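You operate a simulated robot arm through the tools that you are given. There is no shell and no other tool. Be economical: measure what you need, move in short steps, check, and stop when the job is done.

You are at the controls of a simulated robot arm. One attempt, no reset.

JOB
Close both glue pots, wipe up the drips and push the plate in.
Fine: use the scrub pad and put it back. What is to be rubbed or washed off counts as gone when no trace of it is left.

The check looks at the end state, three seconds after you hand in, the way a careful person would. Anything else that was tipped, shoved, dropped, spilled or broken makes it a failure.

ROBOT AND FRAMES
A 6-joint arm with a two-finger parallel gripper, fixed in place. Base frame: the origin is at the foot of the arm, x ahead of it, y to its left, z up; the work surface is at about z = 0.85. Readings come in m, rad, newtons and seconds.
With the tool pointing down near the work surface it reaches from about 0.26 to 0.68 m from the base axis. Its first joint turns from -1.152 to 1.152 rad. Payload 2.9 kg.
The TCP is the grasp point between the finger pads, 0.03 m short of the fingertips. In the tool frame z runs along the fingers and y along their closing line. The gripper opens to 0.11 m. The fingers are 0.02 m wide and 0.01 m thick; the gripper's body (0.048 by 0.112 m) begins 0.055 m behind the TCP.
Orientation is that of the tool frame in the base frame, as a unit quaternion [x, y, z, w]. With the fingers straight down and closing along the base's y, the tool's x points along the base's -x, its y along +y and its z along -z.

CONTROLS
- The arm moves only by the tool move_arm. Its argument "series" is a list that holds one entry, the list of rows, each a list of 6 numbers: the shift along the tool's x, y, z in m, then the turn, a rotation vector about the tool's x, y, z in rad. In form: [[[x, y, z, wx, wy, wz], ...]]. A call has 1 to 12 rows; each row shifts and turns the commanded pose from where the row before left it, along the tool's axes as they then stand. "fingers" is the opening, from 0 (shut) to 1 (fully open), set as the call begins (left out, the last holds). Each row takes 0.2 s and may step no farther than 0.05 m and 0.15 rad from the row before; otherwise, or with a gripper value out of range, the whole call is refused. A pose out of reach is approached as far as the arm can. The call stops where the force on the tool passes 40 N (or 10 N more than at its start, if that is more) or the arm is blocked; 0.2 s more then pass. Each finger travels about 0.108 m/s and halts on what it meets, pressing with about 40 N; the grip force reading is that of the motor and also rises with nothing between the fingers. The clock runs only during rows and for 0.2 s after the last one: add rows that do not move to give the fingers time. It gives the time, the measured TCP pose, the force on the tool (base axes), the opening and the grip force at its end, in the units of the frame above (readings bear some noise), with the torque about the TCP (base axes, N m) and any sound that the robot's microphone picked up.
- Cameras (640 x 400 px; columns grow to the right, rows downward): "scene" is fixed at [0.0588, 0.4158, 1.3911]; the picture's right is [-0.91, -0.42, 0.00], its down [-0.20, 0.43, -0.88] and it looks along [0.37, -0.80, -0.48] (base axes); focal length 313 px, centre (320, 200). "wrist" rides on the gripper at [0.072, 0.017, -0.103] in the tool frame; the picture's right is [-0.23, 0.97, 0.00], its down [-0.76, -0.18, -0.62] and it looks along [-0.61, -0.14, 0.78] (tool axes); focal length 222 px, centre (320, 200). There is no depth. A picture from a camera that has moved, and an enlarged one, comes with that camera's place and axes in the base frame and with its lens.
- camera(camera): a new picture of that camera. No time passes.
- zoom(camera, box): a new picture of the part [left, top, right, bottom] of that camera's present view, enlarged. No time passes.
- hand_in(): hands the job in; it is judged then, once.

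Work in short steps. Places have to be worked out from the pictures, the camera data and where the tool is seen: move nearer, look again, correct. Check each grasp and each placing, and mend what went wrong. You have 120 turns and 64 pictures in all, those below and enlarged ones among them. Open the gripper and draw the arm clear of the work before you hand the job in, unless the task says otherwise; then end with one line.

The tools are called after ">>>" by a JSON object that holds its "method" and its "body". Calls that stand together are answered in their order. move_arm: Moves the arm, as the interface text tells. Its arguments: {"type":"object","properties":{"series":{"type":"array","items":{"type":"array","items":{"type":"array","items":{"type":"number"}}}},"fingers":{"type":"number"}},"required":["series"]} The other tools are called the same way: camera (camera) takes a picture; zoom (camera, box) takes an enlarged picture of a part of a camera's view; hand_in () hands the job in.

At the start:

```text
time_s: 0.0
position: [0.4614, -0.2199, 1.1137]
tool_rot: [0.0, 1.0, 0.0, 0.0]
ft_force: [-0.3, -0.8, 0.3]
ft_torque: [0.02, -0.01, -0.03]
width: 0.1101
gripper_force: 0.1
```

scene: 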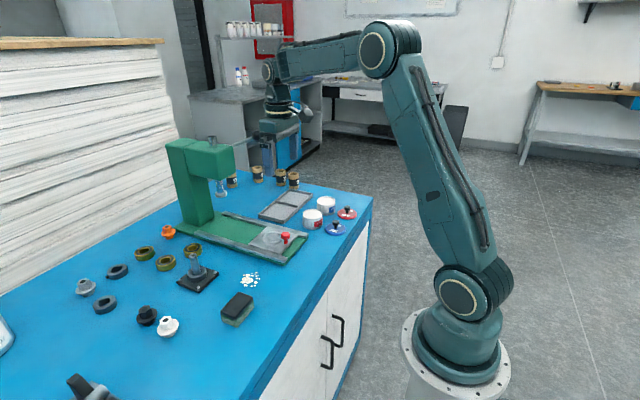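
wrist: 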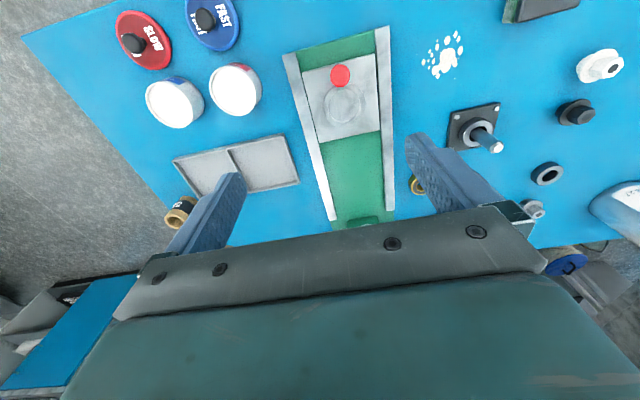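

I start by zooming in on the work area in both views to identify pots, lids, drips, pad and plate.

>>> {"method": "zoom", "body": {"camera": "scene", "box": [220, 170, 380, 270]}}

>>> {"method": "zoom", "body": {"camera": "scene", "box": [60, 220, 300, 370]}}

>>> {"method": "zoom", "body": {"camera": "wrist", "box": [100, 0, 420, 200]}}

```text
4.00 times, centred on (300, 220) of scene
camera zoom: at [0.0588, 0.4158, 1.3911], right [-0.91, -0.42, 0.0], down [-0.2, 0.43, -0.88], along [0.37, -0.8, -0.48], focal length 1252 px, centre (400, 120)
```

zoom: 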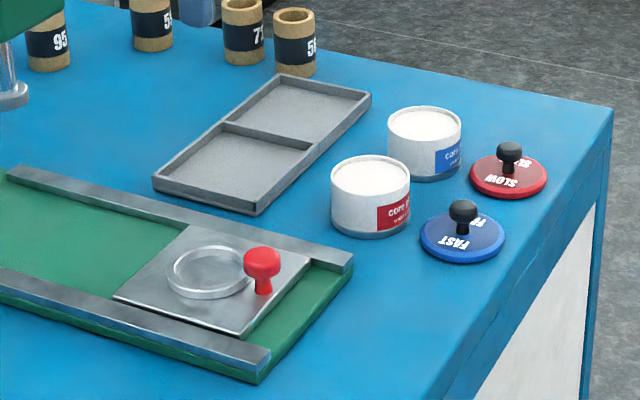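

```text
2.67 times, centred on (180, 295) of scene
camera zoom: at [0.0588, 0.4158, 1.3911], right [-0.91, -0.42, 0.0], down [-0.2, 0.43, -0.88], along [0.37, -0.8, -0.48], focal length 835 px, centre (693, -53)
```

zoom: 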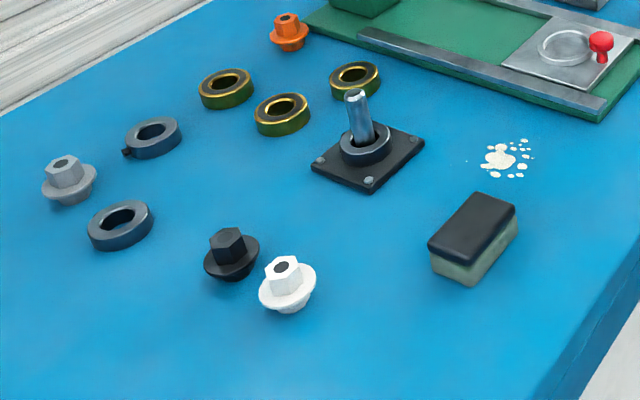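

```text
2.00 times, centred on (260, 100) of wrist
camera zoom: at [0.3887, -0.2023, 1.2173], right [0.23, 0.97, 0.0], down [0.76, -0.18, 0.62], along [0.61, -0.14, -0.78], focal length 444 px, centre (440, 400)
```

zoom: 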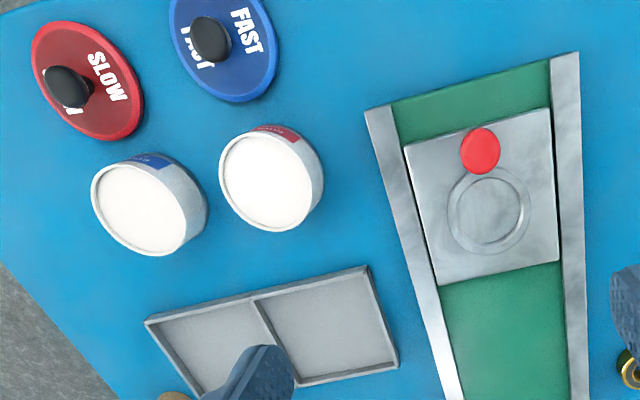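

Two pots (red and blue labels), two lids. I read the labels before deciding which lid belongs where.

>>> {"method": "zoom", "body": {"camera": "scene", "box": [300, 190, 364, 240]}}

>>> {"method": "move_arm", "body": {"series": [[[0.04, 0.0, 0.0, 0, 0, 0], [0.04, -0.03, 0.02, 0, 0, 0], [0.02, -0.04, 0.02, 0, 0, 0], [0, -0.03, 0.03, 0, 0, 0], [0, 0, 0.0, 0, 0, 0]]], "fingers": 0.5}}

>>> {"method": "camera", "body": {"camera": "wrist"}}

```text
8.00 times, centred on (332, 215) of scene
camera zoom: at [0.0588, 0.4158, 1.3911], right [-0.91, -0.42, 0.0], down [-0.2, 0.43, -0.88], along [0.37, -0.8, -0.48], focal length 2504 px, centre (224, 80)
```

zoom: 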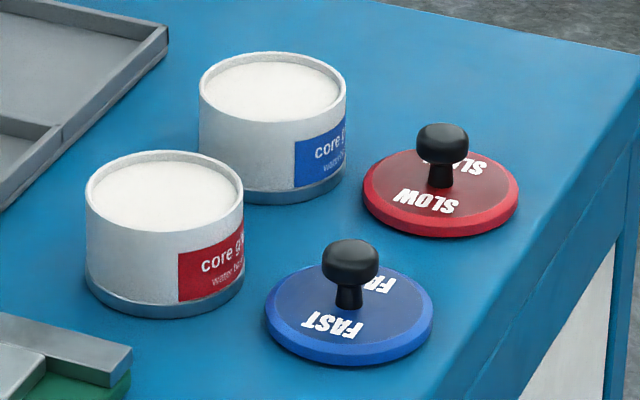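

```text
refused: row 2 steps farther than a row can; nothing moved
```

```text
57 pictures are left
camera wrist: at [0.3887, -0.2023, 1.2173], right [0.23, 0.97, 0.0], down [0.76, -0.18, 0.62], along [0.61, -0.14, -0.78], focal length 222 px, centre (320, 200)
```

wrist: 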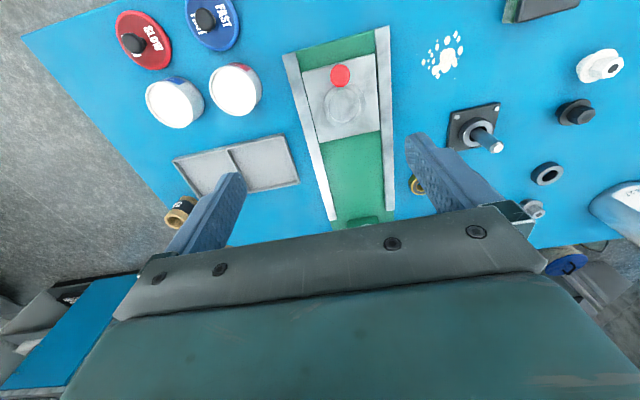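

The labels run out of sight on the base-facing side, so I move back and lower to read them with the wrist camera.

>>> {"method": "move_arm", "body": {"series": [[[0.026, -0.026, 0.016, 0, 0, 0], [0.026, -0.026, 0.016, 0, 0, 0], [0.026, -0.026, 0.016, 0, 0, 0], [0.026, -0.026, 0.016, 0, 0, 0], [0.026, -0.026, 0.016, 0, 0, 0], [0, 0, 0, 0, 0, 0]]], "fingers": 0.5}}

>>> {"method": "camera", "body": {"camera": "wrist"}}

```text
time_s: 1.4
position: [0.3305, -0.35, 1.0309]
tool_rot: [0.0, 1.0, 0.001, 0.001]
ft_force: [-0.1, -0.3, 0.6]
ft_torque: [0.0, 0.01, 0.03]
width: 0.0551
gripper_force: 0.0
```

```text
56 pictures are left
camera wrist: at [0.2585, -0.3334, 1.1353], right [0.23, 0.97, 0.0], down [0.76, -0.18, 0.62], along [0.61, -0.14, -0.78], focal length 222 px, centre (320, 200)
```

wrist: 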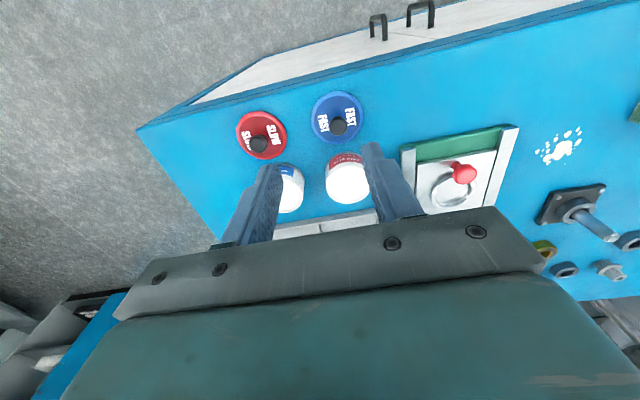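

>>> {"method": "zoom", "body": {"camera": "wrist", "box": [220, 80, 380, 220]}}

>>> {"method": "zoom", "body": {"camera": "wrist", "box": [270, 145, 370, 207]}}

```text
2.86 times, centred on (300, 150) of wrist
camera zoom: at [0.2585, -0.3334, 1.1353], right [0.23, 0.97, 0.0], down [0.76, -0.18, 0.62], along [0.61, -0.14, -0.78], focal length 635 px, centre (377, 343)
```

zoom: 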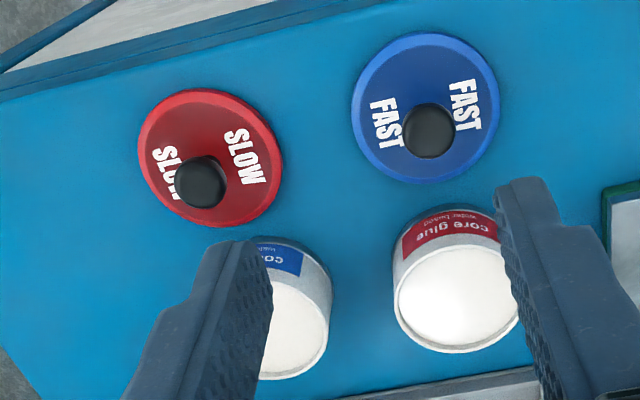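

```text
6.40 times, centred on (320, 176) of wrist
camera zoom: at [0.2585, -0.3334, 1.1353], right [0.23, 0.97, 0.0], down [0.76, -0.18, 0.62], along [0.61, -0.14, -0.78], focal length 1422 px, centre (320, 354)
```

zoom: 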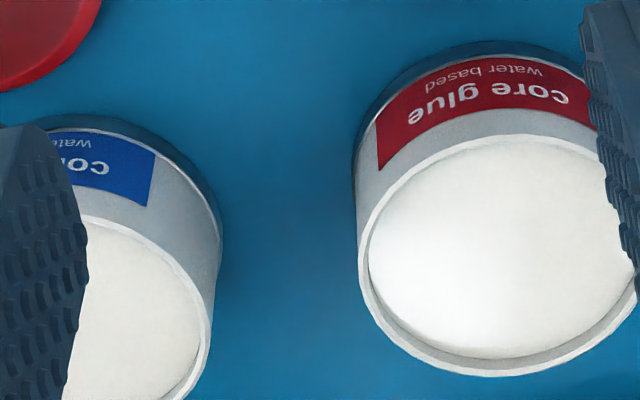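

Both are "core glue"; the label colours pair with the lid colours (red lid → red-label pot, blue → blue). I put the red lid knob at about (0.353, -0.431), and hover above it to check.

>>> {"method": "move_arm", "body": {"series": [[[-0.0075, -0.027, 0.027, 0, 0, 0], [-0.0075, -0.027, 0.027, 0, 0, 0], [-0.0075, -0.027, 0.027, 0, 0, 0], [0, 0, 0, 0, 0, 0]]], "fingers": 0.5}}

>>> {"method": "camera", "body": {"camera": "wrist"}}

>>> {"method": "zoom", "body": {"camera": "scene", "box": [280, 160, 376, 240]}}

```text
time_s: 2.4
position: [0.351, -0.4325, 0.9519]
tool_rot: [0.0, 1.0, 0.0, 0.0]
ft_force: [-0.4, -0.2, 0.8]
ft_torque: [-0.01, -0.01, 0.01]
width: 0.055
gripper_force: 0.0
```

```text
53 pictures are left
camera wrist: at [0.2789, -0.4155, 1.0545], right [0.23, 0.97, 0.0], down [0.76, -0.18, 0.62], along [0.61, -0.14, -0.78], focal length 222 px, centre (320, 200)
```

wrist: 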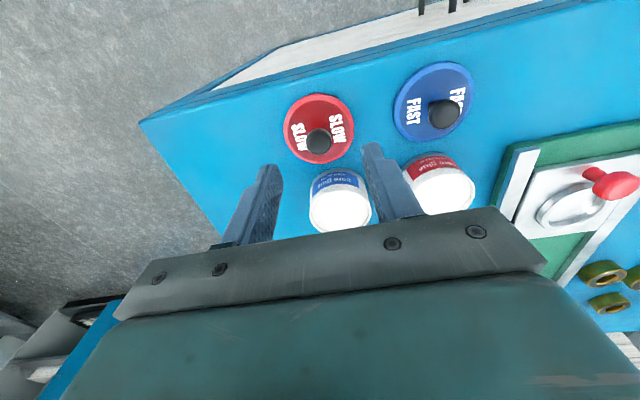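

```text
5.00 times, centred on (328, 200) of scene
camera zoom: at [0.0588, 0.4158, 1.3911], right [-0.91, -0.42, 0.0], down [-0.2, 0.43, -0.88], along [0.37, -0.8, -0.48], focal length 1565 px, centre (280, 200)
```

zoom: 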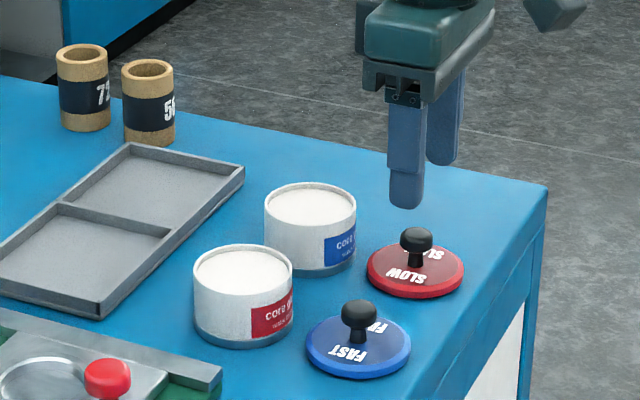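

The TCP is right above the red knob (knob ≈ (0.352, -0.433)). I lower to grasp height z≈0.893 and close.

>>> {"method": "move_arm", "body": {"series": [[[-0.001, 0, 0.03, 0, 0, 0], [0, 0, 0.029, 0, 0, 0], [0, 0, 0, 0, 0, 0]]], "fingers": 0.5}}

>>> {"method": "move_arm", "body": {"series": [[[0, 0, 0, 0, 0, 0], [0, 0, 0, 0, 0, 0]]], "fingers": 0.0}}

>>> {"method": "zoom", "body": {"camera": "scene", "box": [280, 160, 376, 240]}}

```text
time_s: 3.2
position: [0.3524, -0.4317, 0.8935]
tool_rot: [0.001, 1.0, 0.0, -0.001]
ft_force: [-0.3, -0.3, 0.8]
ft_torque: [0.01, -0.03, -0.04]
width: 0.055
gripper_force: 0.0
```

```text
time_s: 3.8
position: [0.3527, -0.4305, 0.8943]
tool_rot: [0.0, 1.0, 0.0, 0.0]
ft_force: [0.0, -0.7, 0.2]
ft_torque: [0.02, 0.05, 0.01]
width: 0.0187
gripper_force: 40.1
```

```text
5.00 times, centred on (328, 200) of scene
camera zoom: at [0.0588, 0.4158, 1.3911], right [-0.91, -0.42, 0.0], down [-0.2, 0.43, -0.88], along [0.37, -0.8, -0.48], focal length 1565 px, centre (280, 200)
```

zoom: 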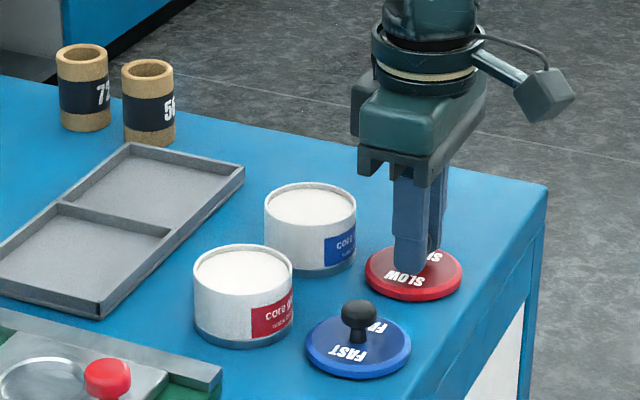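

Knob is gripped (width 0.0187). I lift 0.09 m and look.

>>> {"method": "move_arm", "body": {"series": [[[0, 0, -0.03, 0, 0, 0], [0, 0, -0.03, 0, 0, 0], [0, 0.03, -0.03, 0, 0, 0], [0, 0.03, 0, 0, 0, 0], [0, 0, 0, 0, 0, 0]]]}}

>>> {"method": "camera", "body": {"camera": "wrist"}}

```text
time_s: 5.0
position: [0.3531, -0.3712, 0.9844]
tool_rot: [0.001, 1.0, 0.0, -0.001]
ft_force: [0.2, -0.3, 0.0]
ft_torque: [-0.03, 0.02, 0.0]
width: 0.0186
gripper_force: 39.9
```

```text
50 pictures are left
camera wrist: at [0.2809, -0.3539, 1.0876], right [0.23, 0.97, 0.0], down [0.76, -0.18, 0.62], along [0.61, -0.14, -0.78], focal length 222 px, centre (320, 200)
```

wrist: 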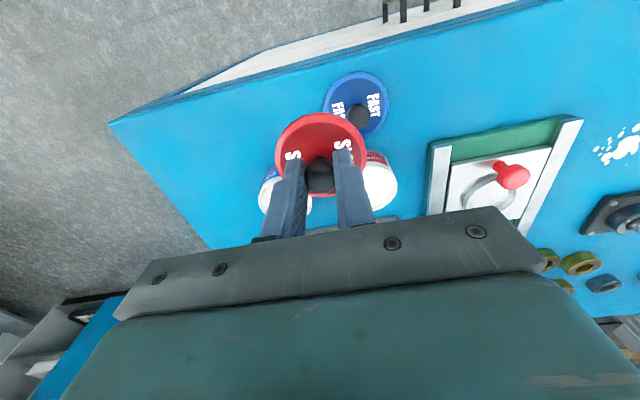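

Lid is held level. I shift further to +y so the red pot comes into clear view, to fix its centre.

>>> {"method": "move_arm", "body": {"series": [[[0, 0.04, 0, 0, 0, 0], [0, 0.045, 0, 0, 0, 0], [0, 0, 0, 0, 0, 0]]]}}

>>> {"method": "zoom", "body": {"camera": "wrist", "box": [160, 60, 400, 210]}}

```text
time_s: 5.8
position: [0.3513, -0.2874, 0.9847]
tool_rot: [0.0, 1.0, 0.0, 0.0]
ft_force: [-0.3, -0.1, 1.2]
ft_torque: [-0.03, -0.01, -0.02]
width: 0.0187
gripper_force: 39.9
```

```text
2.67 times, centred on (280, 135) of wrist
camera zoom: at [0.2796, -0.2693, 1.0879], right [0.23, 0.97, 0.0], down [0.76, -0.18, 0.62], along [0.61, -0.14, -0.78], focal length 592 px, centre (427, 373)
```

zoom: 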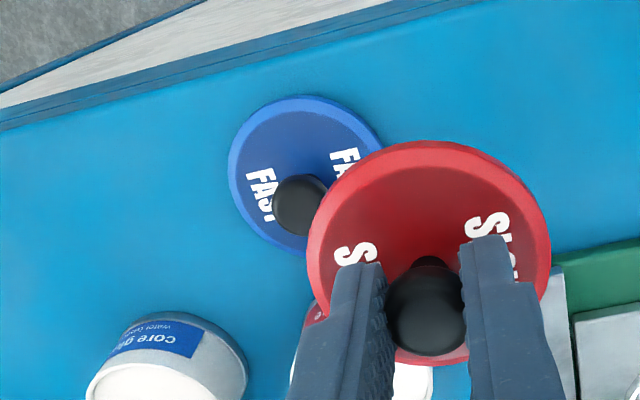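

The lid hides the red pot here; I go a bit further +y and higher for a clear view of both pots.

>>> {"method": "move_arm", "body": {"series": [[[-0.02, 0.035, -0.02, 0, 0, 0], [-0.02, 0.035, -0.02, 0, 0, 0], [-0.01, 0.02, -0.02, 0, 0, 0], [0, 0, 0, 0, 0, 0]]]}}

>>> {"method": "zoom", "body": {"camera": "wrist", "box": [120, 70, 344, 210]}}

```text
time_s: 6.8
position: [0.402, -0.1966, 1.047]
tool_rot: [0.0, 1.0, -0.001, 0.0]
ft_force: [-0.1, -0.1, -0.8]
ft_torque: [0.0, 0.02, -0.01]
width: 0.0187
gripper_force: 40.1
```

```text
2.86 times, centred on (232, 140) of wrist
camera zoom: at [0.3299, -0.1795, 1.1496], right [0.23, 0.97, 0.0], down [0.76, -0.18, 0.62], along [0.61, -0.14, -0.78], focal length 635 px, centre (571, 371)
```

zoom: 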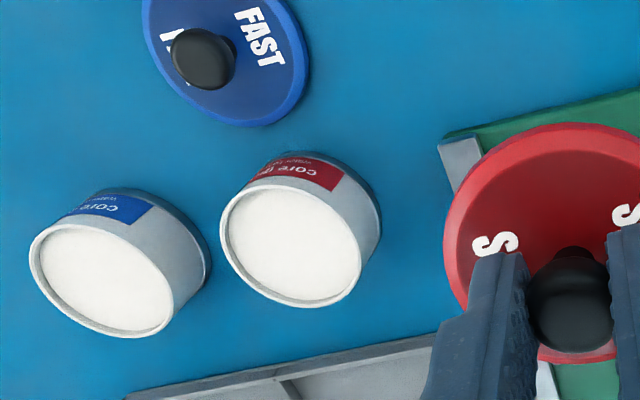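

Red pot centre comes out at (0.433, -0.333), blue pot at (0.429, -0.428), rims at z≈0.89. I carry the lid over the red pot and hover at z≈0.955.

>>> {"method": "move_arm", "body": {"series": [[[-0.0105, -0.0455, 0, 0, 0, 0], [-0.0105, -0.0455, 0, 0, 0, 0], [-0.0105, -0.0455, 0.0, 0, 0, 0], [0, 0, 0.045, 0, 0, 0], [0, 0, 0.045, 0, 0, 0], [0, 0, 0, 0, 0, 0]]]}}

>>> {"method": "camera", "body": {"camera": "wrist"}}

>>> {"method": "zoom", "body": {"camera": "scene", "box": [280, 160, 376, 240]}}

```text
time_s: 8.2
position: [0.4366, -0.3353, 0.9555]
tool_rot: [0.001, 1.0, 0.0, -0.001]
ft_force: [-0.7, 0.9, -0.4]
ft_torque: [0.03, 0.0, 0.0]
width: 0.0186
gripper_force: 40.2
```

```text
47 pictures are left
camera wrist: at [0.3642, -0.3181, 1.0588], right [0.23, 0.97, 0.0], down [0.76, -0.18, 0.62], along [0.61, -0.14, -0.78], focal length 222 px, centre (320, 200)
```

wrist: 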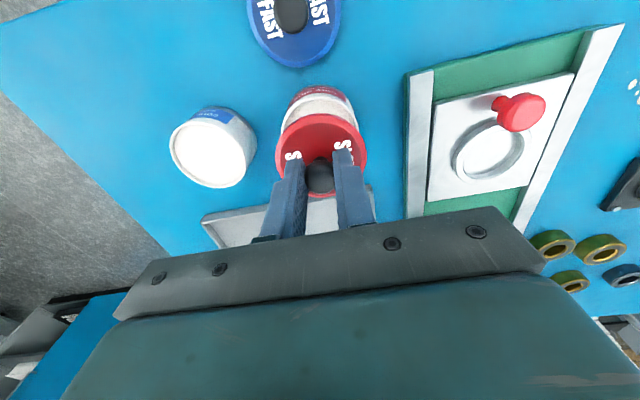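

```text
5.00 times, centred on (328, 200) of scene
camera zoom: at [0.0588, 0.4158, 1.3911], right [-0.91, -0.42, 0.0], down [-0.2, 0.43, -0.88], along [0.37, -0.8, -0.48], focal length 1565 px, centre (280, 200)
```

zoom: 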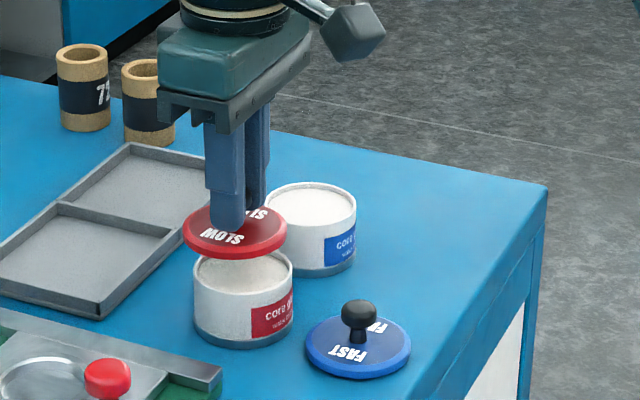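

In the scene view the lid sits a few mm too far in +x; I correct by (-4.5, +2) mm, come down to z≈0.942 and look again.

>>> {"method": "move_arm", "body": {"series": [[[0.0045, 0.002, 0, 0, 0, 0], [0, 0, 0.013, 0, 0, 0], [0, 0, 0, 0, 0, 0]]]}}

>>> {"method": "zoom", "body": {"camera": "scene", "box": [296, 195, 344, 235]}}

>>> {"method": "zoom", "body": {"camera": "wrist", "box": [240, 70, 400, 210]}}

```text
time_s: 9.0
position: [0.4322, -0.3319, 0.9415]
tool_rot: [0.001, 1.0, 0.0, -0.001]
ft_force: [1.2, -0.9, -0.1]
ft_torque: [0.0, 0.0, -0.02]
width: 0.0188
gripper_force: 39.7
```

```text
10.00 times, centred on (320, 215) of scene
camera zoom: at [0.0588, 0.4158, 1.3911], right [-0.91, -0.42, 0.0], down [-0.2, 0.43, -0.88], along [0.37, -0.8, -0.48], focal length 3130 px, centre (320, 50)
```

zoom: 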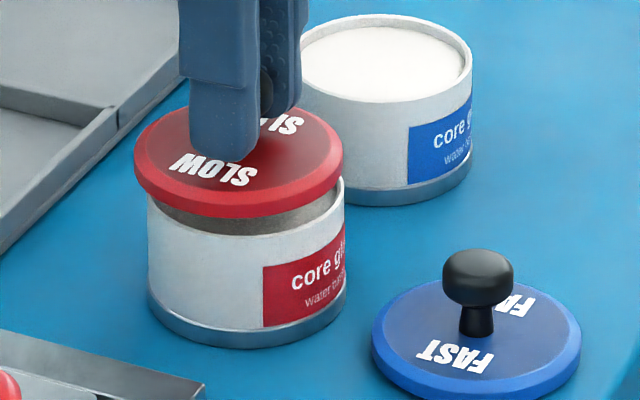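

```text
2.86 times, centred on (320, 140) of wrist
camera zoom: at [0.3592, -0.3138, 1.0455], right [0.23, 0.97, 0.0], down [0.76, -0.18, 0.62], along [0.61, -0.14, -0.78], focal length 635 px, centre (320, 371)
```

zoom: 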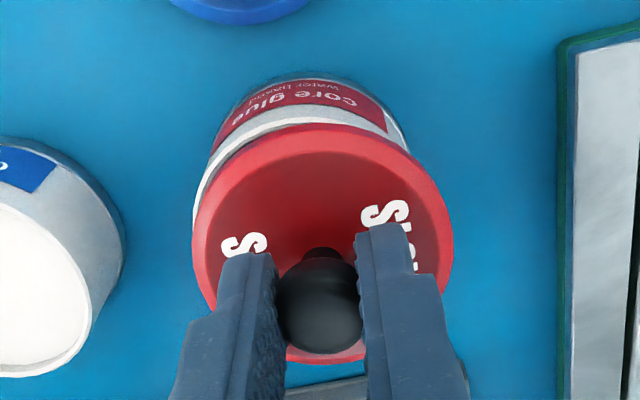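

The lid is still about 2 mm off in both views (pot centre ≈ (0.431, -0.3345)); I nudge and check again just above the rim.

>>> {"method": "move_arm", "body": {"series": [[[0.0012, -0.0025, 0, 0, 0, 0], [0, 0, 0.004, 0, 0, 0], [0, 0, 0, 0, 0, 0]]]}}

>>> {"method": "zoom", "body": {"camera": "scene", "box": [296, 195, 344, 235]}}

>>> {"method": "zoom", "body": {"camera": "wrist", "box": [240, 70, 400, 210]}}

```text
time_s: 9.8
position: [0.4296, -0.3342, 0.938]
tool_rot: [0.001, 1.0, 0.001, 0.001]
ft_force: [1.1, 1.1, -0.3]
ft_torque: [0.04, -0.02, -0.01]
width: 0.0187
gripper_force: 40.2
```

```text
10.00 times, centred on (320, 215) of scene
camera zoom: at [0.0588, 0.4158, 1.3911], right [-0.91, -0.42, 0.0], down [-0.2, 0.43, -0.88], along [0.37, -0.8, -0.48], focal length 3130 px, centre (320, 50)
```

zoom: 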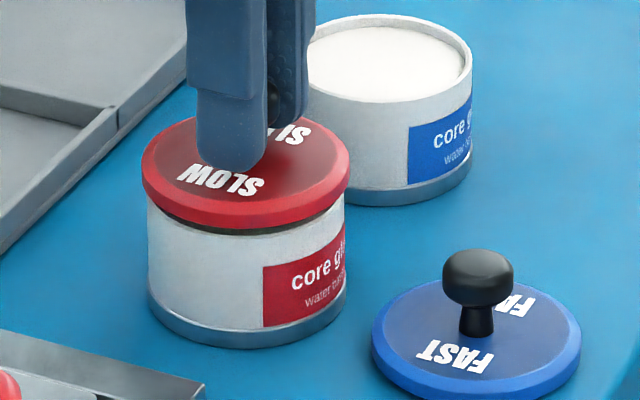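

```text
2.86 times, centred on (320, 140) of wrist
camera zoom: at [0.3579, -0.3159, 1.0411], right [0.23, 0.97, 0.0], down [0.76, -0.18, 0.62], along [0.61, -0.14, -0.78], focal length 635 px, centre (320, 371)
```

zoom: 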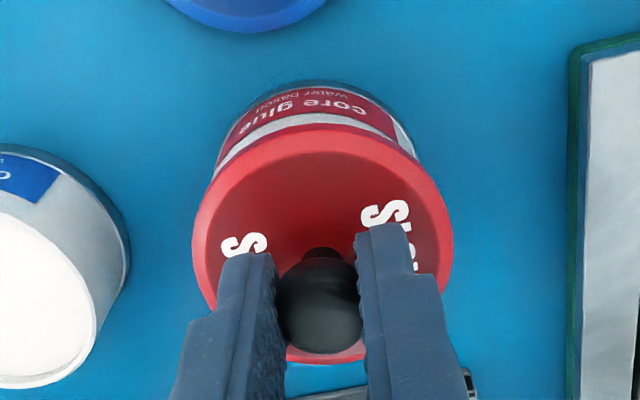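

Lid and pot now line up in both views (246 vs 246 px). I lower to contact.

>>> {"method": "move_arm", "body": {"series": [[[0, 0, 0.003, 0, 0, 0], [0, 0, 0.002, 0, 0, 0], [0, 0, 0.002, 0, 0, 0], [0, 0, 0.001, 0, 0, 0], [0, 0, 0, 0, 0, 0]]]}}

>>> {"method": "zoom", "body": {"camera": "scene", "box": [296, 195, 344, 235]}}

```text
time_s: 11.0
position: [0.4319, -0.3334, 0.9314]
tool_rot: [0.0, 1.0, -0.003, 0.002]
ft_force: [-5.2, -3.3, 33.0]
ft_torque: [-0.17, 0.52, -0.04]
width: 0.0188
gripper_force: 39.7
```

```text
10.00 times, centred on (320, 215) of scene
camera zoom: at [0.0582, 0.4161, 1.3911], right [-0.91, -0.42, 0.0], down [-0.2, 0.43, -0.88], along [0.37, -0.8, -0.48], focal length 3130 px, centre (320, 50)
```

zoom: 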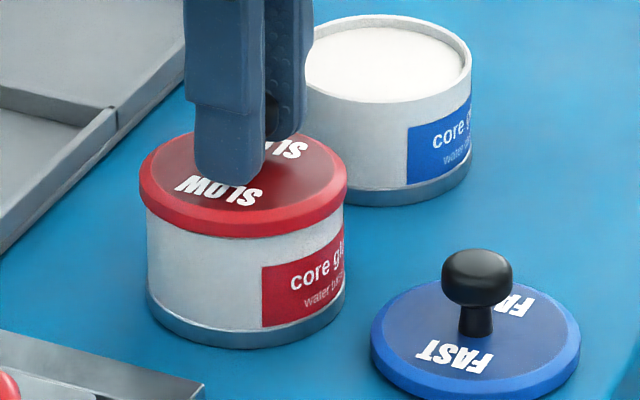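

Lid is seated on the rim with 33 N. I relieve the pressure slightly, open, and rise.

>>> {"method": "move_arm", "body": {"series": [[[0, 0, -0.0015, 0, 0, 0], [0, 0, 0, 0, 0, 0]]]}}

>>> {"method": "move_arm", "body": {"series": [[[0, 0, 0, 0, 0, 0], [0, 0, 0, 0, 0, 0], [0, 0, -0.03, 0, 0, 0], [0, 0, -0.03, 0, 0, 0], [0.04, 0, 0, 0, 0, 0], [0.04, 0, 0, 0, 0, 0], [0, 0, 0, 0, 0, 0]]], "fingers": 0.5}}

>>> {"method": "zoom", "body": {"camera": "scene", "box": [280, 170, 376, 240]}}

>>> {"method": "camera", "body": {"camera": "wrist"}}

```text
time_s: 11.6
position: [0.4298, -0.3334, 0.9327]
tool_rot: [-0.001, 1.0, -0.002, 0.002]
ft_force: [1.4, -8.4, 23.6]
ft_torque: [-0.19, -0.03, -0.01]
width: 0.0185
gripper_force: 39.7
```

```text
time_s: 13.2
position: [0.3482, -0.3317, 0.9908]
tool_rot: [0.0, 1.0, 0.0, 0.001]
ft_force: [0.0, 0.0, 0.6]
ft_torque: [-0.01, 0.02, 0.02]
width: 0.055
gripper_force: 0.0
```

```text
5.71 times, centred on (328, 205) of scene
camera zoom: at [0.0588, 0.4158, 1.3911], right [-0.91, -0.42, 0.0], down [-0.2, 0.43, -0.88], along [0.37, -0.8, -0.48], focal length 1789 px, centre (274, 171)
```

zoom: 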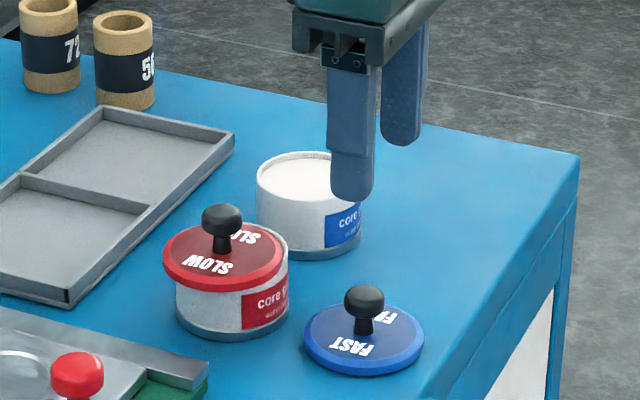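

```text
39 pictures are left
camera wrist: at [0.2771, -0.3148, 1.0939], right [0.23, 0.97, 0.0], down [0.76, -0.18, 0.62], along [0.61, -0.14, -0.78], focal length 222 px, centre (320, 200)
```

wrist: 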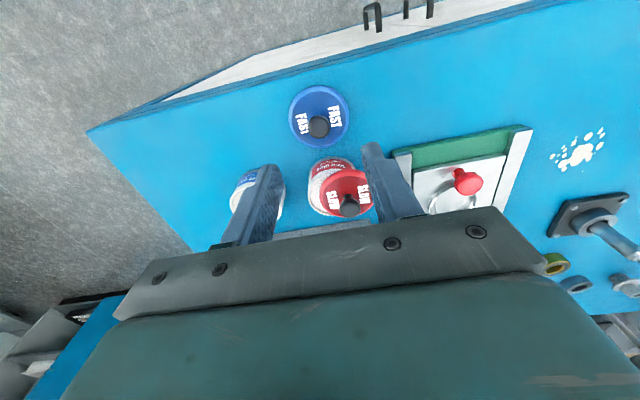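

The lid seems to have slipped a few mm on release; I look closely.

>>> {"method": "zoom", "body": {"camera": "scene", "box": [296, 195, 344, 235]}}

>>> {"method": "zoom", "body": {"camera": "wrist", "box": [270, 70, 400, 220]}}

```text
10.00 times, centred on (320, 215) of scene
camera zoom: at [0.0588, 0.4158, 1.3911], right [-0.91, -0.42, 0.0], down [-0.2, 0.43, -0.88], along [0.37, -0.8, -0.48], focal length 3130 px, centre (320, 50)
```

zoom: 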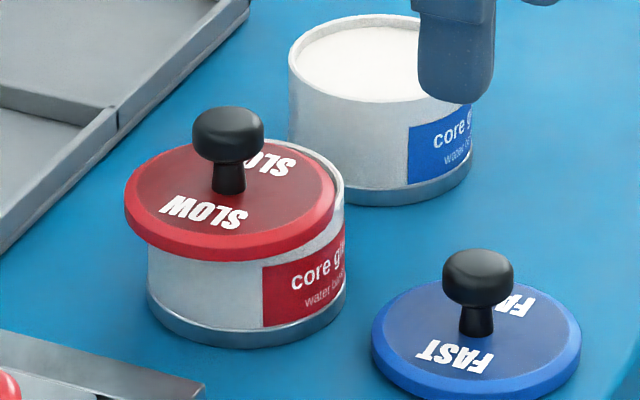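

```text
2.67 times, centred on (335, 145) of wrist
camera zoom: at [0.2771, -0.3148, 1.0939], right [0.23, 0.97, 0.0], down [0.76, -0.18, 0.62], along [0.61, -0.14, -0.78], focal length 592 px, centre (280, 347)
```

zoom: 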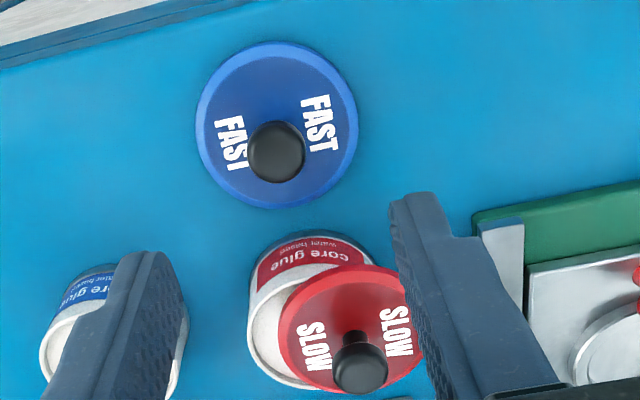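

The lid slid about 15 mm toward +y (knob now ≈ (0.426, -0.317)). I go above the knob to regrasp.

>>> {"method": "move_arm", "body": {"series": [[[-0.039, 0.0075, 0, 0, 0, 0], [-0.039, 0.0075, 0.01, 0, 0, 0], [0, 0, 0, 0, 0, 0]]], "fingers": 0.5}}

>>> {"method": "zoom", "body": {"camera": "wrist", "box": [220, 70, 420, 220]}}

```text
time_s: 14.0
position: [0.429, -0.3179, 0.9811]
tool_rot: [0.0, 1.0, 0.0, 0.0]
ft_force: [-0.1, 0.3, 0.3]
ft_torque: [0.01, -0.04, -0.04]
width: 0.055
gripper_force: 0.1
```

```text
2.67 times, centred on (320, 145) of wrist
camera zoom: at [0.3572, -0.3002, 1.084], right [0.23, 0.97, 0.0], down [0.76, -0.18, 0.62], along [0.61, -0.14, -0.78], focal length 592 px, centre (320, 347)
```

zoom: 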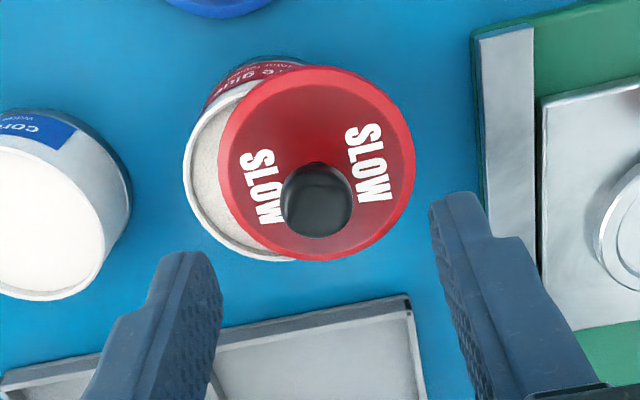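

Knob is directly under the TCP. I descend to z≈0.935 and close, then lift 12 mm.

>>> {"method": "move_arm", "body": {"series": [[[0.0015, 0, 0.023, 0, 0, 0], [0, 0, 0.023, 0, 0, 0], [0, 0, 0, 0, 0, 0]]], "fingers": 0.5}}

>>> {"method": "move_arm", "body": {"series": [[[0, 0, 0, 0, 0, 0], [0, 0, 0, 0, 0, 0], [0, 0, -0.012, 0, 0, 0], [0, 0, 0, 0, 0, 0]]], "fingers": 0.0}}

>>> {"method": "zoom", "body": {"camera": "scene", "box": [296, 195, 344, 235]}}

```text
time_s: 14.8
position: [0.4268, -0.318, 0.9323]
tool_rot: [0.0, 1.0, 0.0, -0.001]
ft_force: [-0.6, 0.2, -0.1]
ft_torque: [-0.03, 0.02, -0.01]
width: 0.0549
gripper_force: 0.0
```

```text
time_s: 15.8
position: [0.4261, -0.319, 0.9451]
tool_rot: [0.0, 1.0, -0.001, 0.0]
ft_force: [0.3, 1.3, -1.1]
ft_torque: [-0.01, 0.02, -0.02]
width: 0.0187
gripper_force: 40.0
```

```text
10.00 times, centred on (320, 215) of scene
camera zoom: at [0.0588, 0.4158, 1.3911], right [-0.91, -0.42, 0.0], down [-0.2, 0.43, -0.88], along [0.37, -0.8, -0.48], focal length 3130 px, centre (320, 50)
```

zoom: 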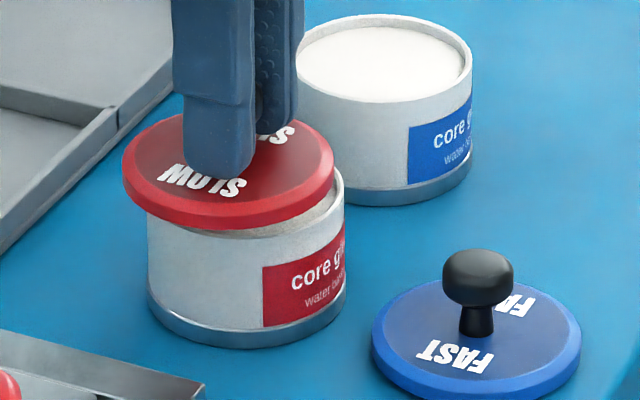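

Regrasped and lifted. I shift to (0.4305, -0.3345) and verify alignment.

>>> {"method": "move_arm", "body": {"series": [[[-0.004, -0.0155, 0, 0, 0, 0], [0, 0, 0.004, 0, 0, 0], [0, 0, 0, 0, 0, 0]]]}}

>>> {"method": "zoom", "body": {"camera": "scene", "box": [296, 195, 344, 235]}}

>>> {"method": "zoom", "body": {"camera": "wrist", "box": [240, 70, 400, 210]}}

```text
time_s: 16.6
position: [0.4311, -0.3328, 0.9422]
tool_rot: [0.0, 1.0, 0.0, 0.001]
ft_force: [0.3, 0.6, 0.0]
ft_torque: [0.0, 0.0, -0.01]
width: 0.0186
gripper_force: 40.4
```

```text
10.00 times, centred on (320, 215) of scene
camera zoom: at [0.0588, 0.4158, 1.3911], right [-0.91, -0.42, 0.0], down [-0.2, 0.43, -0.88], along [0.37, -0.8, -0.48], focal length 3130 px, centre (320, 50)
```

zoom: 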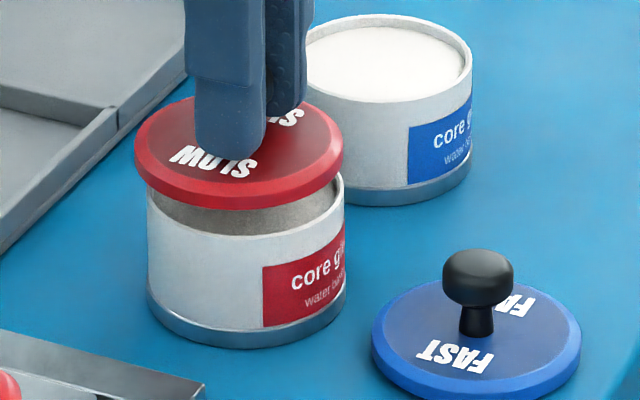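

```text
2.86 times, centred on (320, 140) of wrist
camera zoom: at [0.3581, -0.3154, 1.0455], right [0.23, 0.97, 0.0], down [0.76, -0.18, 0.62], along [0.61, -0.14, -0.78], focal length 635 px, centre (320, 371)
```

zoom: 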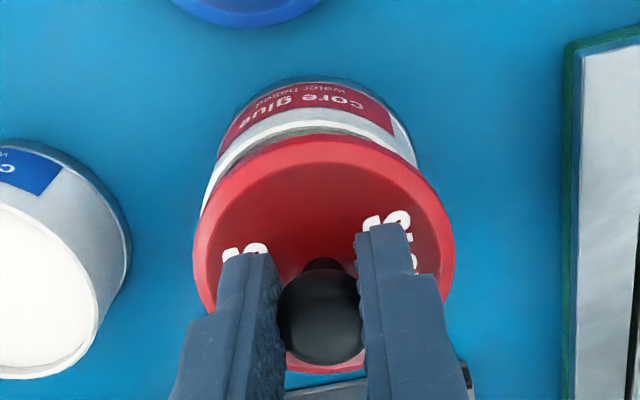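

Same ~2 mm residual as before; I apply (-1.2, -2) mm and descend gently, watching for light contact.

>>> {"method": "move_arm", "body": {"series": [[[0.0012, -0.002, 0, 0, 0, 0], [0, 0, 0.003, 0, 0, 0], [0, 0, 0.003, 0, 0, 0], [0, 0, 0.0015, 0, 0, 0], [0, 0, 0, 0, 0, 0]]]}}

>>> {"method": "move_arm", "body": {"series": [[[0, 0, 0.001, 0, 0, 0], [0, 0, 0, 0, 0, 0]]]}}

```text
time_s: 17.8
position: [0.4286, -0.3367, 0.9344]
tool_rot: [0.0, 1.0, 0.001, 0.0]
ft_force: [-0.2, 0.8, -0.1]
ft_torque: [0.0, -0.04, -0.04]
width: 0.0188
gripper_force: 40.1
```

```text
time_s: 18.4
position: [0.4285, -0.3361, 0.9342]
tool_rot: [-0.001, 1.0, 0.0, 0.0]
ft_force: [0.4, 0.6, 0.1]
ft_torque: [0.02, -0.02, 0.01]
width: 0.0186
gripper_force: 39.6
```

No contact yet; 1 mm more at a time.

>>> {"method": "move_arm", "body": {"series": [[[0, 0, 0.001, 0, 0, 0], [0, 0, 0, 0, 0, 0]]]}}

>>> {"method": "move_arm", "body": {"series": [[[0, 0, 0.0007, 0, 0, 0], [0, 0, 0, 0, 0, 0]]]}}

>>> {"method": "zoom", "body": {"camera": "scene", "box": [296, 195, 344, 235]}}

```text
time_s: 19.0
position: [0.4299, -0.3358, 0.9327]
tool_rot: [0.0, 1.0, 0.0, 0.0]
ft_force: [0.5, 0.3, 0.0]
ft_torque: [0.02, -0.01, -0.01]
width: 0.0187
gripper_force: 40.2
```

```text
time_s: 19.6
position: [0.4309, -0.3359, 0.9325]
tool_rot: [0.0, 1.0, 0.0, 0.001]
ft_force: [-0.2, -0.1, 0.4]
ft_torque: [0.02, -0.02, 0.04]
width: 0.0186
gripper_force: 40.4
```

```text
10.00 times, centred on (320, 215) of scene
camera zoom: at [0.0588, 0.4158, 1.3911], right [-0.91, -0.42, 0.0], down [-0.2, 0.43, -0.88], along [0.37, -0.8, -0.48], focal length 3130 px, centre (320, 50)
```

zoom: 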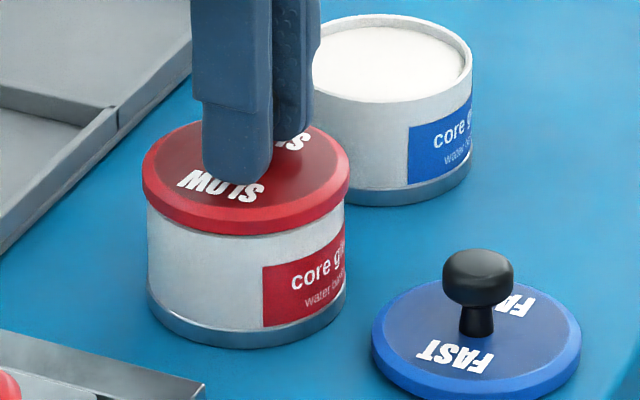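

Almost touching and centred; another 0.7 mm steps to light contact.

>>> {"method": "move_arm", "body": {"series": [[[0, 0, 0.0007, 0, 0, 0], [0, 0, 0, 0, 0, 0]]]}}

>>> {"method": "move_arm", "body": {"series": [[[0, 0, 0.0005, 0, 0, 0], [0, 0, 0, 0, 0, 0]]]}}

```text
time_s: 20.2
position: [0.4291, -0.335, 0.9321]
tool_rot: [0.0, 1.0, 0.0, 0.0]
ft_force: [-0.6, -1.0, -0.5]
ft_torque: [-0.01, 0.02, -0.01]
width: 0.0191
gripper_force: 40.1
```

```text
time_s: 20.8
position: [0.4305, -0.336, 0.9312]
tool_rot: [0.0, 1.0, 0.0, 0.0]
ft_force: [0.8, 0.4, 0.5]
ft_torque: [0.03, -0.01, -0.04]
width: 0.0185
gripper_force: 39.8
```

>>> {"method": "move_arm", "body": {"series": [[[0, 0, 0.0007, 0, 0, 0], [0, 0, 0, 0, 0, 0]]]}}

>>> {"method": "move_arm", "body": {"series": [[[0, 0, 0.0005, 0, 0, 0], [0, 0, 0, 0, 0, 0]]]}}

```text
time_s: 21.4
position: [0.4299, -0.3346, 0.9296]
tool_rot: [0.0, 1.0, 0.0, -0.001]
ft_force: [-0.6, 1.9, 0.0]
ft_torque: [0.04, 0.04, -0.01]
width: 0.0188
gripper_force: 40.5
```

```text
time_s: 22.0
position: [0.4295, -0.3345, 0.9306]
tool_rot: [0.0, 1.0, 0.0, 0.0]
ft_force: [-2.7, 5.1, 6.7]
ft_torque: [0.14, 0.13, -0.01]
width: 0.0188
gripper_force: 40.2
heard: snap
```

A snap was heard with light contact — probably the lid seating. I open slowly and look before rising.

>>> {"method": "move_arm", "body": {"series": [[[0, 0, 0, 0, 0, 0], [0, 0, 0, 0, 0, 0]]], "fingers": 0.35}}

>>> {"method": "zoom", "body": {"camera": "scene", "box": [296, 195, 344, 235]}}

```text
time_s: 22.6
position: [0.4289, -0.3344, 0.9289]
tool_rot: [0.0, 1.0, -0.001, 0.0]
ft_force: [-0.3, -0.3, 0.9]
ft_torque: [-0.02, -0.01, 0.01]
width: 0.0385
gripper_force: 0.0
```

```text
10.00 times, centred on (320, 215) of scene
camera zoom: at [0.0588, 0.4158, 1.3911], right [-0.91, -0.42, 0.0], down [-0.2, 0.43, -0.88], along [0.37, -0.8, -0.48], focal length 3130 px, centre (320, 50)
```

zoom: 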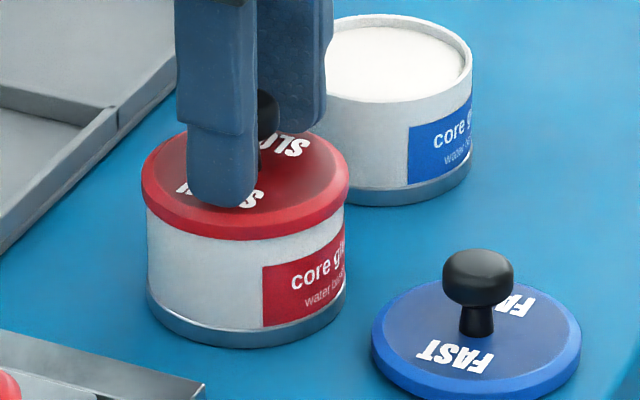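

Lid is properly seated. I rise and go over the blue knob at about (0.352, -0.333).

>>> {"method": "move_arm", "body": {"series": [[[0, 0, -0.03, 0, 0, 0], [0, 0, -0.03, 0, 0, 0], [0.0385, 0.001, 0, 0, 0, 0], [0.0385, 0, 0, 0, 0, 0], [0, 0, 0.03, 0, 0, 0], [0, 0, 0, 0, 0, 0]]], "fingers": 0.45}}

>>> {"method": "zoom", "body": {"camera": "wrist", "box": [220, 70, 420, 220]}}

```text
time_s: 24.0
position: [0.3519, -0.3337, 0.9595]
tool_rot: [0.001, 1.0, 0.0, 0.0]
ft_force: [-0.2, 0.3, -1.3]
ft_torque: [-0.01, -0.02, 0.01]
width: 0.0494
gripper_force: 0.1
```

```text
2.67 times, centred on (320, 145) of wrist
camera zoom: at [0.2798, -0.3159, 1.0633], right [0.23, 0.97, 0.0], down [0.76, -0.18, 0.62], along [0.61, -0.14, -0.78], focal length 592 px, centre (320, 347)
```

zoom: 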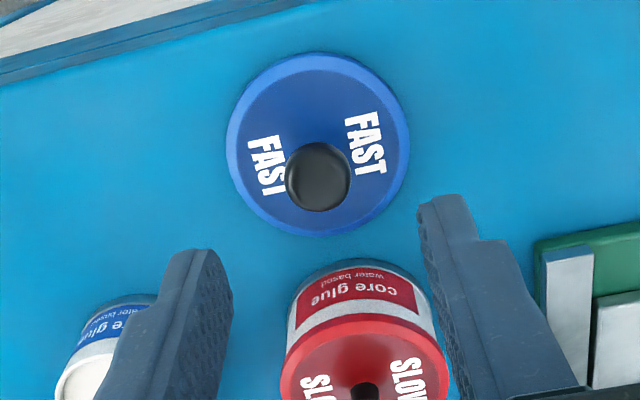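

Centred. Descend to z≈0.893, grip, and lift.

>>> {"method": "move_arm", "body": {"series": [[[0, 0, 0.033, 0, 0, 0], [0, 0, 0.033, 0, 0, 0], [0, 0, 0, 0, 0, 0]]]}}

>>> {"method": "move_arm", "body": {"series": [[[0, 0, 0, 0, 0, 0], [0, 0, 0, 0, 0, 0], [0, 0, -0.035, 0, 0, 0], [0, 0, -0.035, 0, 0, 0], [0, 0, -0.03, 0, 0, 0], [0, 0, 0, 0, 0, 0]]], "fingers": 0.0}}

```text
time_s: 24.8
position: [0.353, -0.3344, 0.8921]
tool_rot: [0.0, 1.0, -0.001, 0.0]
ft_force: [-0.1, 0.1, 0.0]
ft_torque: [-0.01, 0.02, 0.0]
width: 0.0497
gripper_force: 0.0
```

```text
time_s: 26.2
position: [0.3534, -0.3323, 0.9936]
tool_rot: [0.0, 1.0, 0.0, 0.0]
ft_force: [0.1, 0.2, 0.6]
ft_torque: [0.02, -0.03, -0.02]
width: 0.0188
gripper_force: 40.0
```

Blue lid held. I carry it over the blue pot (≈ (0.427, -0.429)) and lower to z≈0.942 to check alignment.

>>> {"method": "move_arm", "body": {"series": [[[-0.0245, -0.0323, 0, 0, 0, 0], [-0.0245, -0.0323, 0, 0, 0, 0], [-0.0245, -0.0323, 0, 0, 0, 0], [0, 0, 0.03, 0, 0, 0], [0, 0, 0.02, 0, 0, 0], [0, 0, 0, 0, 0, 0]]]}}

>>> {"method": "zoom", "body": {"camera": "scene", "box": [310, 180, 358, 220]}}

>>> {"method": "zoom", "body": {"camera": "wrist", "box": [240, 70, 400, 210]}}

```text
time_s: 27.6
position: [0.4248, -0.4319, 0.9427]
tool_rot: [0.0, 1.0, -0.001, 0.0]
ft_force: [-0.8, 0.8, 0.1]
ft_torque: [0.02, 0.02, 0.01]
width: 0.0186
gripper_force: 40.0
```

```text
10.00 times, centred on (334, 200) of scene
camera zoom: at [0.0588, 0.4158, 1.3911], right [-0.91, -0.42, 0.0], down [-0.2, 0.43, -0.88], along [0.37, -0.8, -0.48], focal length 3130 px, centre (180, 200)
```

zoom: 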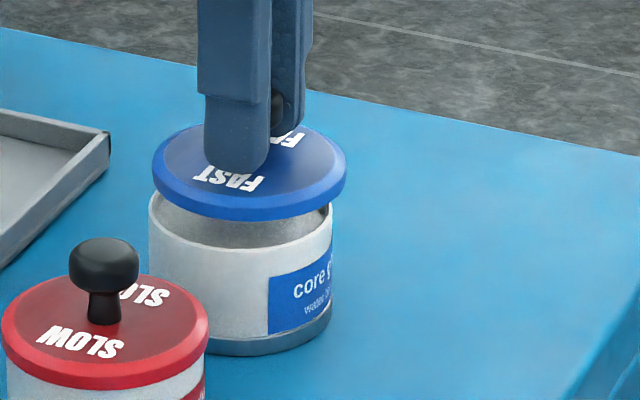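

```text
2.86 times, centred on (320, 140) of wrist
camera zoom: at [0.3533, -0.4139, 1.0458], right [0.23, 0.97, 0.0], down [0.76, -0.18, 0.62], along [0.61, -0.14, -0.78], focal length 635 px, centre (320, 371)
```

zoom: 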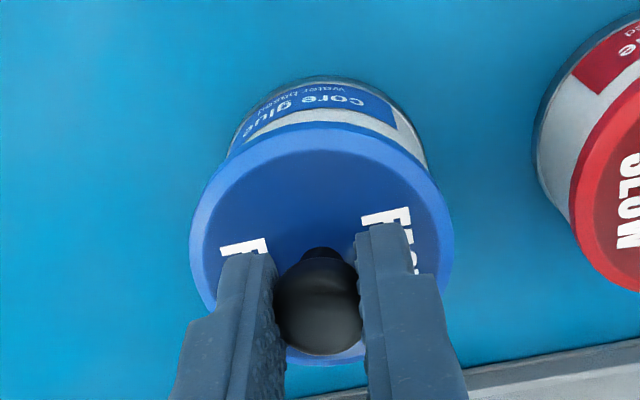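

Scene says ~2.6 mm, wrist ~3 mm off; I correct by (+1.6, +2.7) mm, lower 5 mm, and recheck.

>>> {"method": "move_arm", "body": {"series": [[[-0.0016, 0.0027, 0, 0, 0, 0], [0, 0, 0.005, 0, 0, 0], [0, 0, 0, 0, 0, 0]]]}}

>>> {"method": "zoom", "body": {"camera": "scene", "box": [310, 180, 358, 220]}}

>>> {"method": "zoom", "body": {"camera": "wrist", "box": [240, 70, 400, 210]}}

```text
time_s: 28.4
position: [0.4261, -0.4276, 0.9375]
tool_rot: [0.0, 1.0, 0.001, 0.0]
ft_force: [0.9, 1.0, 0.5]
ft_torque: [0.0, -0.02, -0.03]
width: 0.0187
gripper_force: 40.1
```

```text
10.00 times, centred on (334, 200) of scene
camera zoom: at [0.0588, 0.4158, 1.3911], right [-0.91, -0.42, 0.0], down [-0.2, 0.43, -0.88], along [0.37, -0.8, -0.48], focal length 3130 px, centre (180, 200)
```

zoom: 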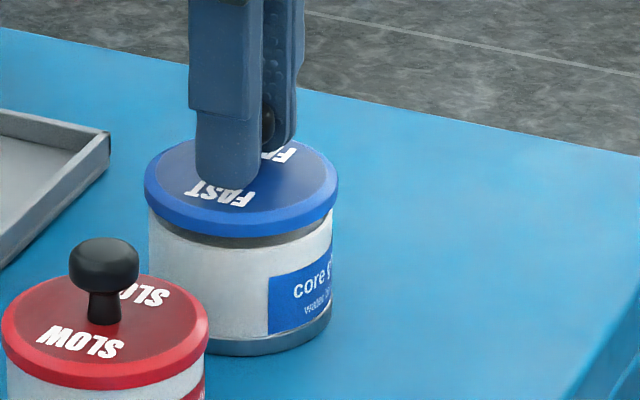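

```text
2.86 times, centred on (320, 140) of wrist
camera zoom: at [0.355, -0.4108, 1.0412], right [0.23, 0.97, 0.0], down [0.76, -0.18, 0.62], along [0.61, -0.14, -0.78], focal length 635 px, centre (320, 371)
```

zoom: 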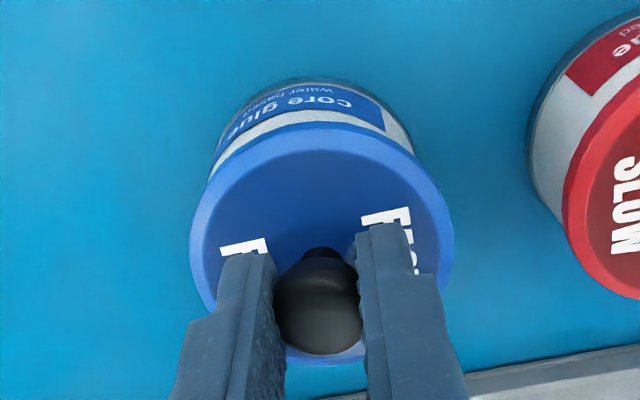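

Aligned in both. I descend in small steps until it snaps.

>>> {"method": "move_arm", "body": {"series": [[[0, -0.0004, 0.003, 0, 0, 0], [0, 0, 0.0015, 0, 0, 0], [0, 0, 0.0007, 0, 0, 0], [0, 0, 0, 0, 0, 0]]]}}

>>> {"method": "move_arm", "body": {"series": [[[0, 0, 0.0007, 0, 0, 0], [0, 0, 0, 0, 0, 0]]]}}

>>> {"method": "move_arm", "body": {"series": [[[0, 0, 0.0007, 0, 0, 0], [0, 0, 0, 0, 0, 0]]]}}

```text
time_s: 29.4
position: [0.4276, -0.4283, 0.9344]
tool_rot: [-0.001, 1.0, 0.0, 0.0]
ft_force: [-0.4, -0.8, -0.5]
ft_torque: [0.01, -0.01, -0.01]
width: 0.019
gripper_force: 39.6
```

```text
time_s: 30.0
position: [0.4263, -0.4301, 0.9327]
tool_rot: [-0.001, 1.0, 0.0, 0.0]
ft_force: [0.6, -0.4, -0.2]
ft_torque: [-0.02, 0.0, 0.0]
width: 0.0187
gripper_force: 40.1
```

```text
time_s: 30.6
position: [0.4272, -0.4288, 0.9327]
tool_rot: [0.0, 1.0, -0.001, 0.0]
ft_force: [-0.8, -0.1, 2.1]
ft_torque: [0.05, 0.03, -0.01]
width: 0.0187
gripper_force: 40.4
```

>>> {"method": "move_arm", "body": {"series": [[[0, 0, 0.0007, 0, 0, 0], [0, 0, 0, 0, 0, 0]]]}}

>>> {"method": "move_arm", "body": {"series": [[[0, 0, 0.0007, 0, 0, 0], [0, 0, 0, 0, 0, 0]]]}}

```text
time_s: 31.2
position: [0.4274, -0.429, 0.9315]
tool_rot: [0.0, 1.0, 0.0, -0.001]
ft_force: [-1.0, -1.8, 9.1]
ft_torque: [0.18, 0.08, 0.03]
width: 0.0189
gripper_force: 40.2
```

```text
time_s: 31.8
position: [0.4279, -0.4289, 0.9313]
tool_rot: [0.0, 1.0, -0.001, 0.0]
ft_force: [0.3, -4.1, 13.1]
ft_torque: [0.16, 0.0, 0.03]
width: 0.0187
gripper_force: 39.8
```

Contact at 13 N with torque showing the lid bears on its +y side; I nudge -y by 1 mm while lightly pressed.

>>> {"method": "move_arm", "body": {"series": [[[0, -0.001, 0, 0, 0, 0], [0, 0, 0, 0, 0, 0]]]}}

>>> {"method": "zoom", "body": {"camera": "scene", "box": [310, 180, 358, 220]}}

```text
time_s: 32.4
position: [0.4287, -0.43, 0.9319]
tool_rot: [-0.001, 1.0, 0.0, 0.0]
ft_force: [1.5, -0.7, 12.2]
ft_torque: [-0.05, -0.06, -0.01]
width: 0.0187
gripper_force: 39.6
```

```text
10.00 times, centred on (334, 200) of scene
camera zoom: at [0.0586, 0.416, 1.3911], right [-0.91, -0.42, 0.0], down [-0.2, 0.43, -0.88], along [0.37, -0.8, -0.48], focal length 3130 px, centre (180, 200)
```

zoom: 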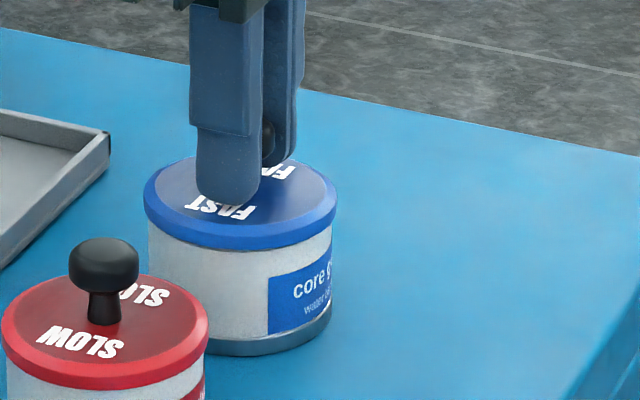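

Torque has vanished, so it is centred. I press down a little more for the snap.

>>> {"method": "move_arm", "body": {"series": [[[0, 0, 0.0008, 0, 0, 0], [0, 0, 0, 0, 0, 0]]]}}

>>> {"method": "move_arm", "body": {"series": [[[0, 0, 0.0008, 0, 0, 0], [0, 0, 0, 0, 0, 0]]]}}

```text
time_s: 33.0
position: [0.4271, -0.4301, 0.9304]
tool_rot: [-0.001, 1.0, 0.0, 0.001]
ft_force: [2.4, 1.3, 13.8]
ft_torque: [0.02, -0.11, 0.0]
width: 0.0187
gripper_force: 39.7
```

```text
time_s: 33.6
position: [0.4274, -0.4298, 0.9304]
tool_rot: [0.0, 1.0, -0.001, 0.001]
ft_force: [2.1, 4.3, 21.7]
ft_torque: [0.05, -0.08, 0.01]
width: 0.0189
gripper_force: 39.8
```

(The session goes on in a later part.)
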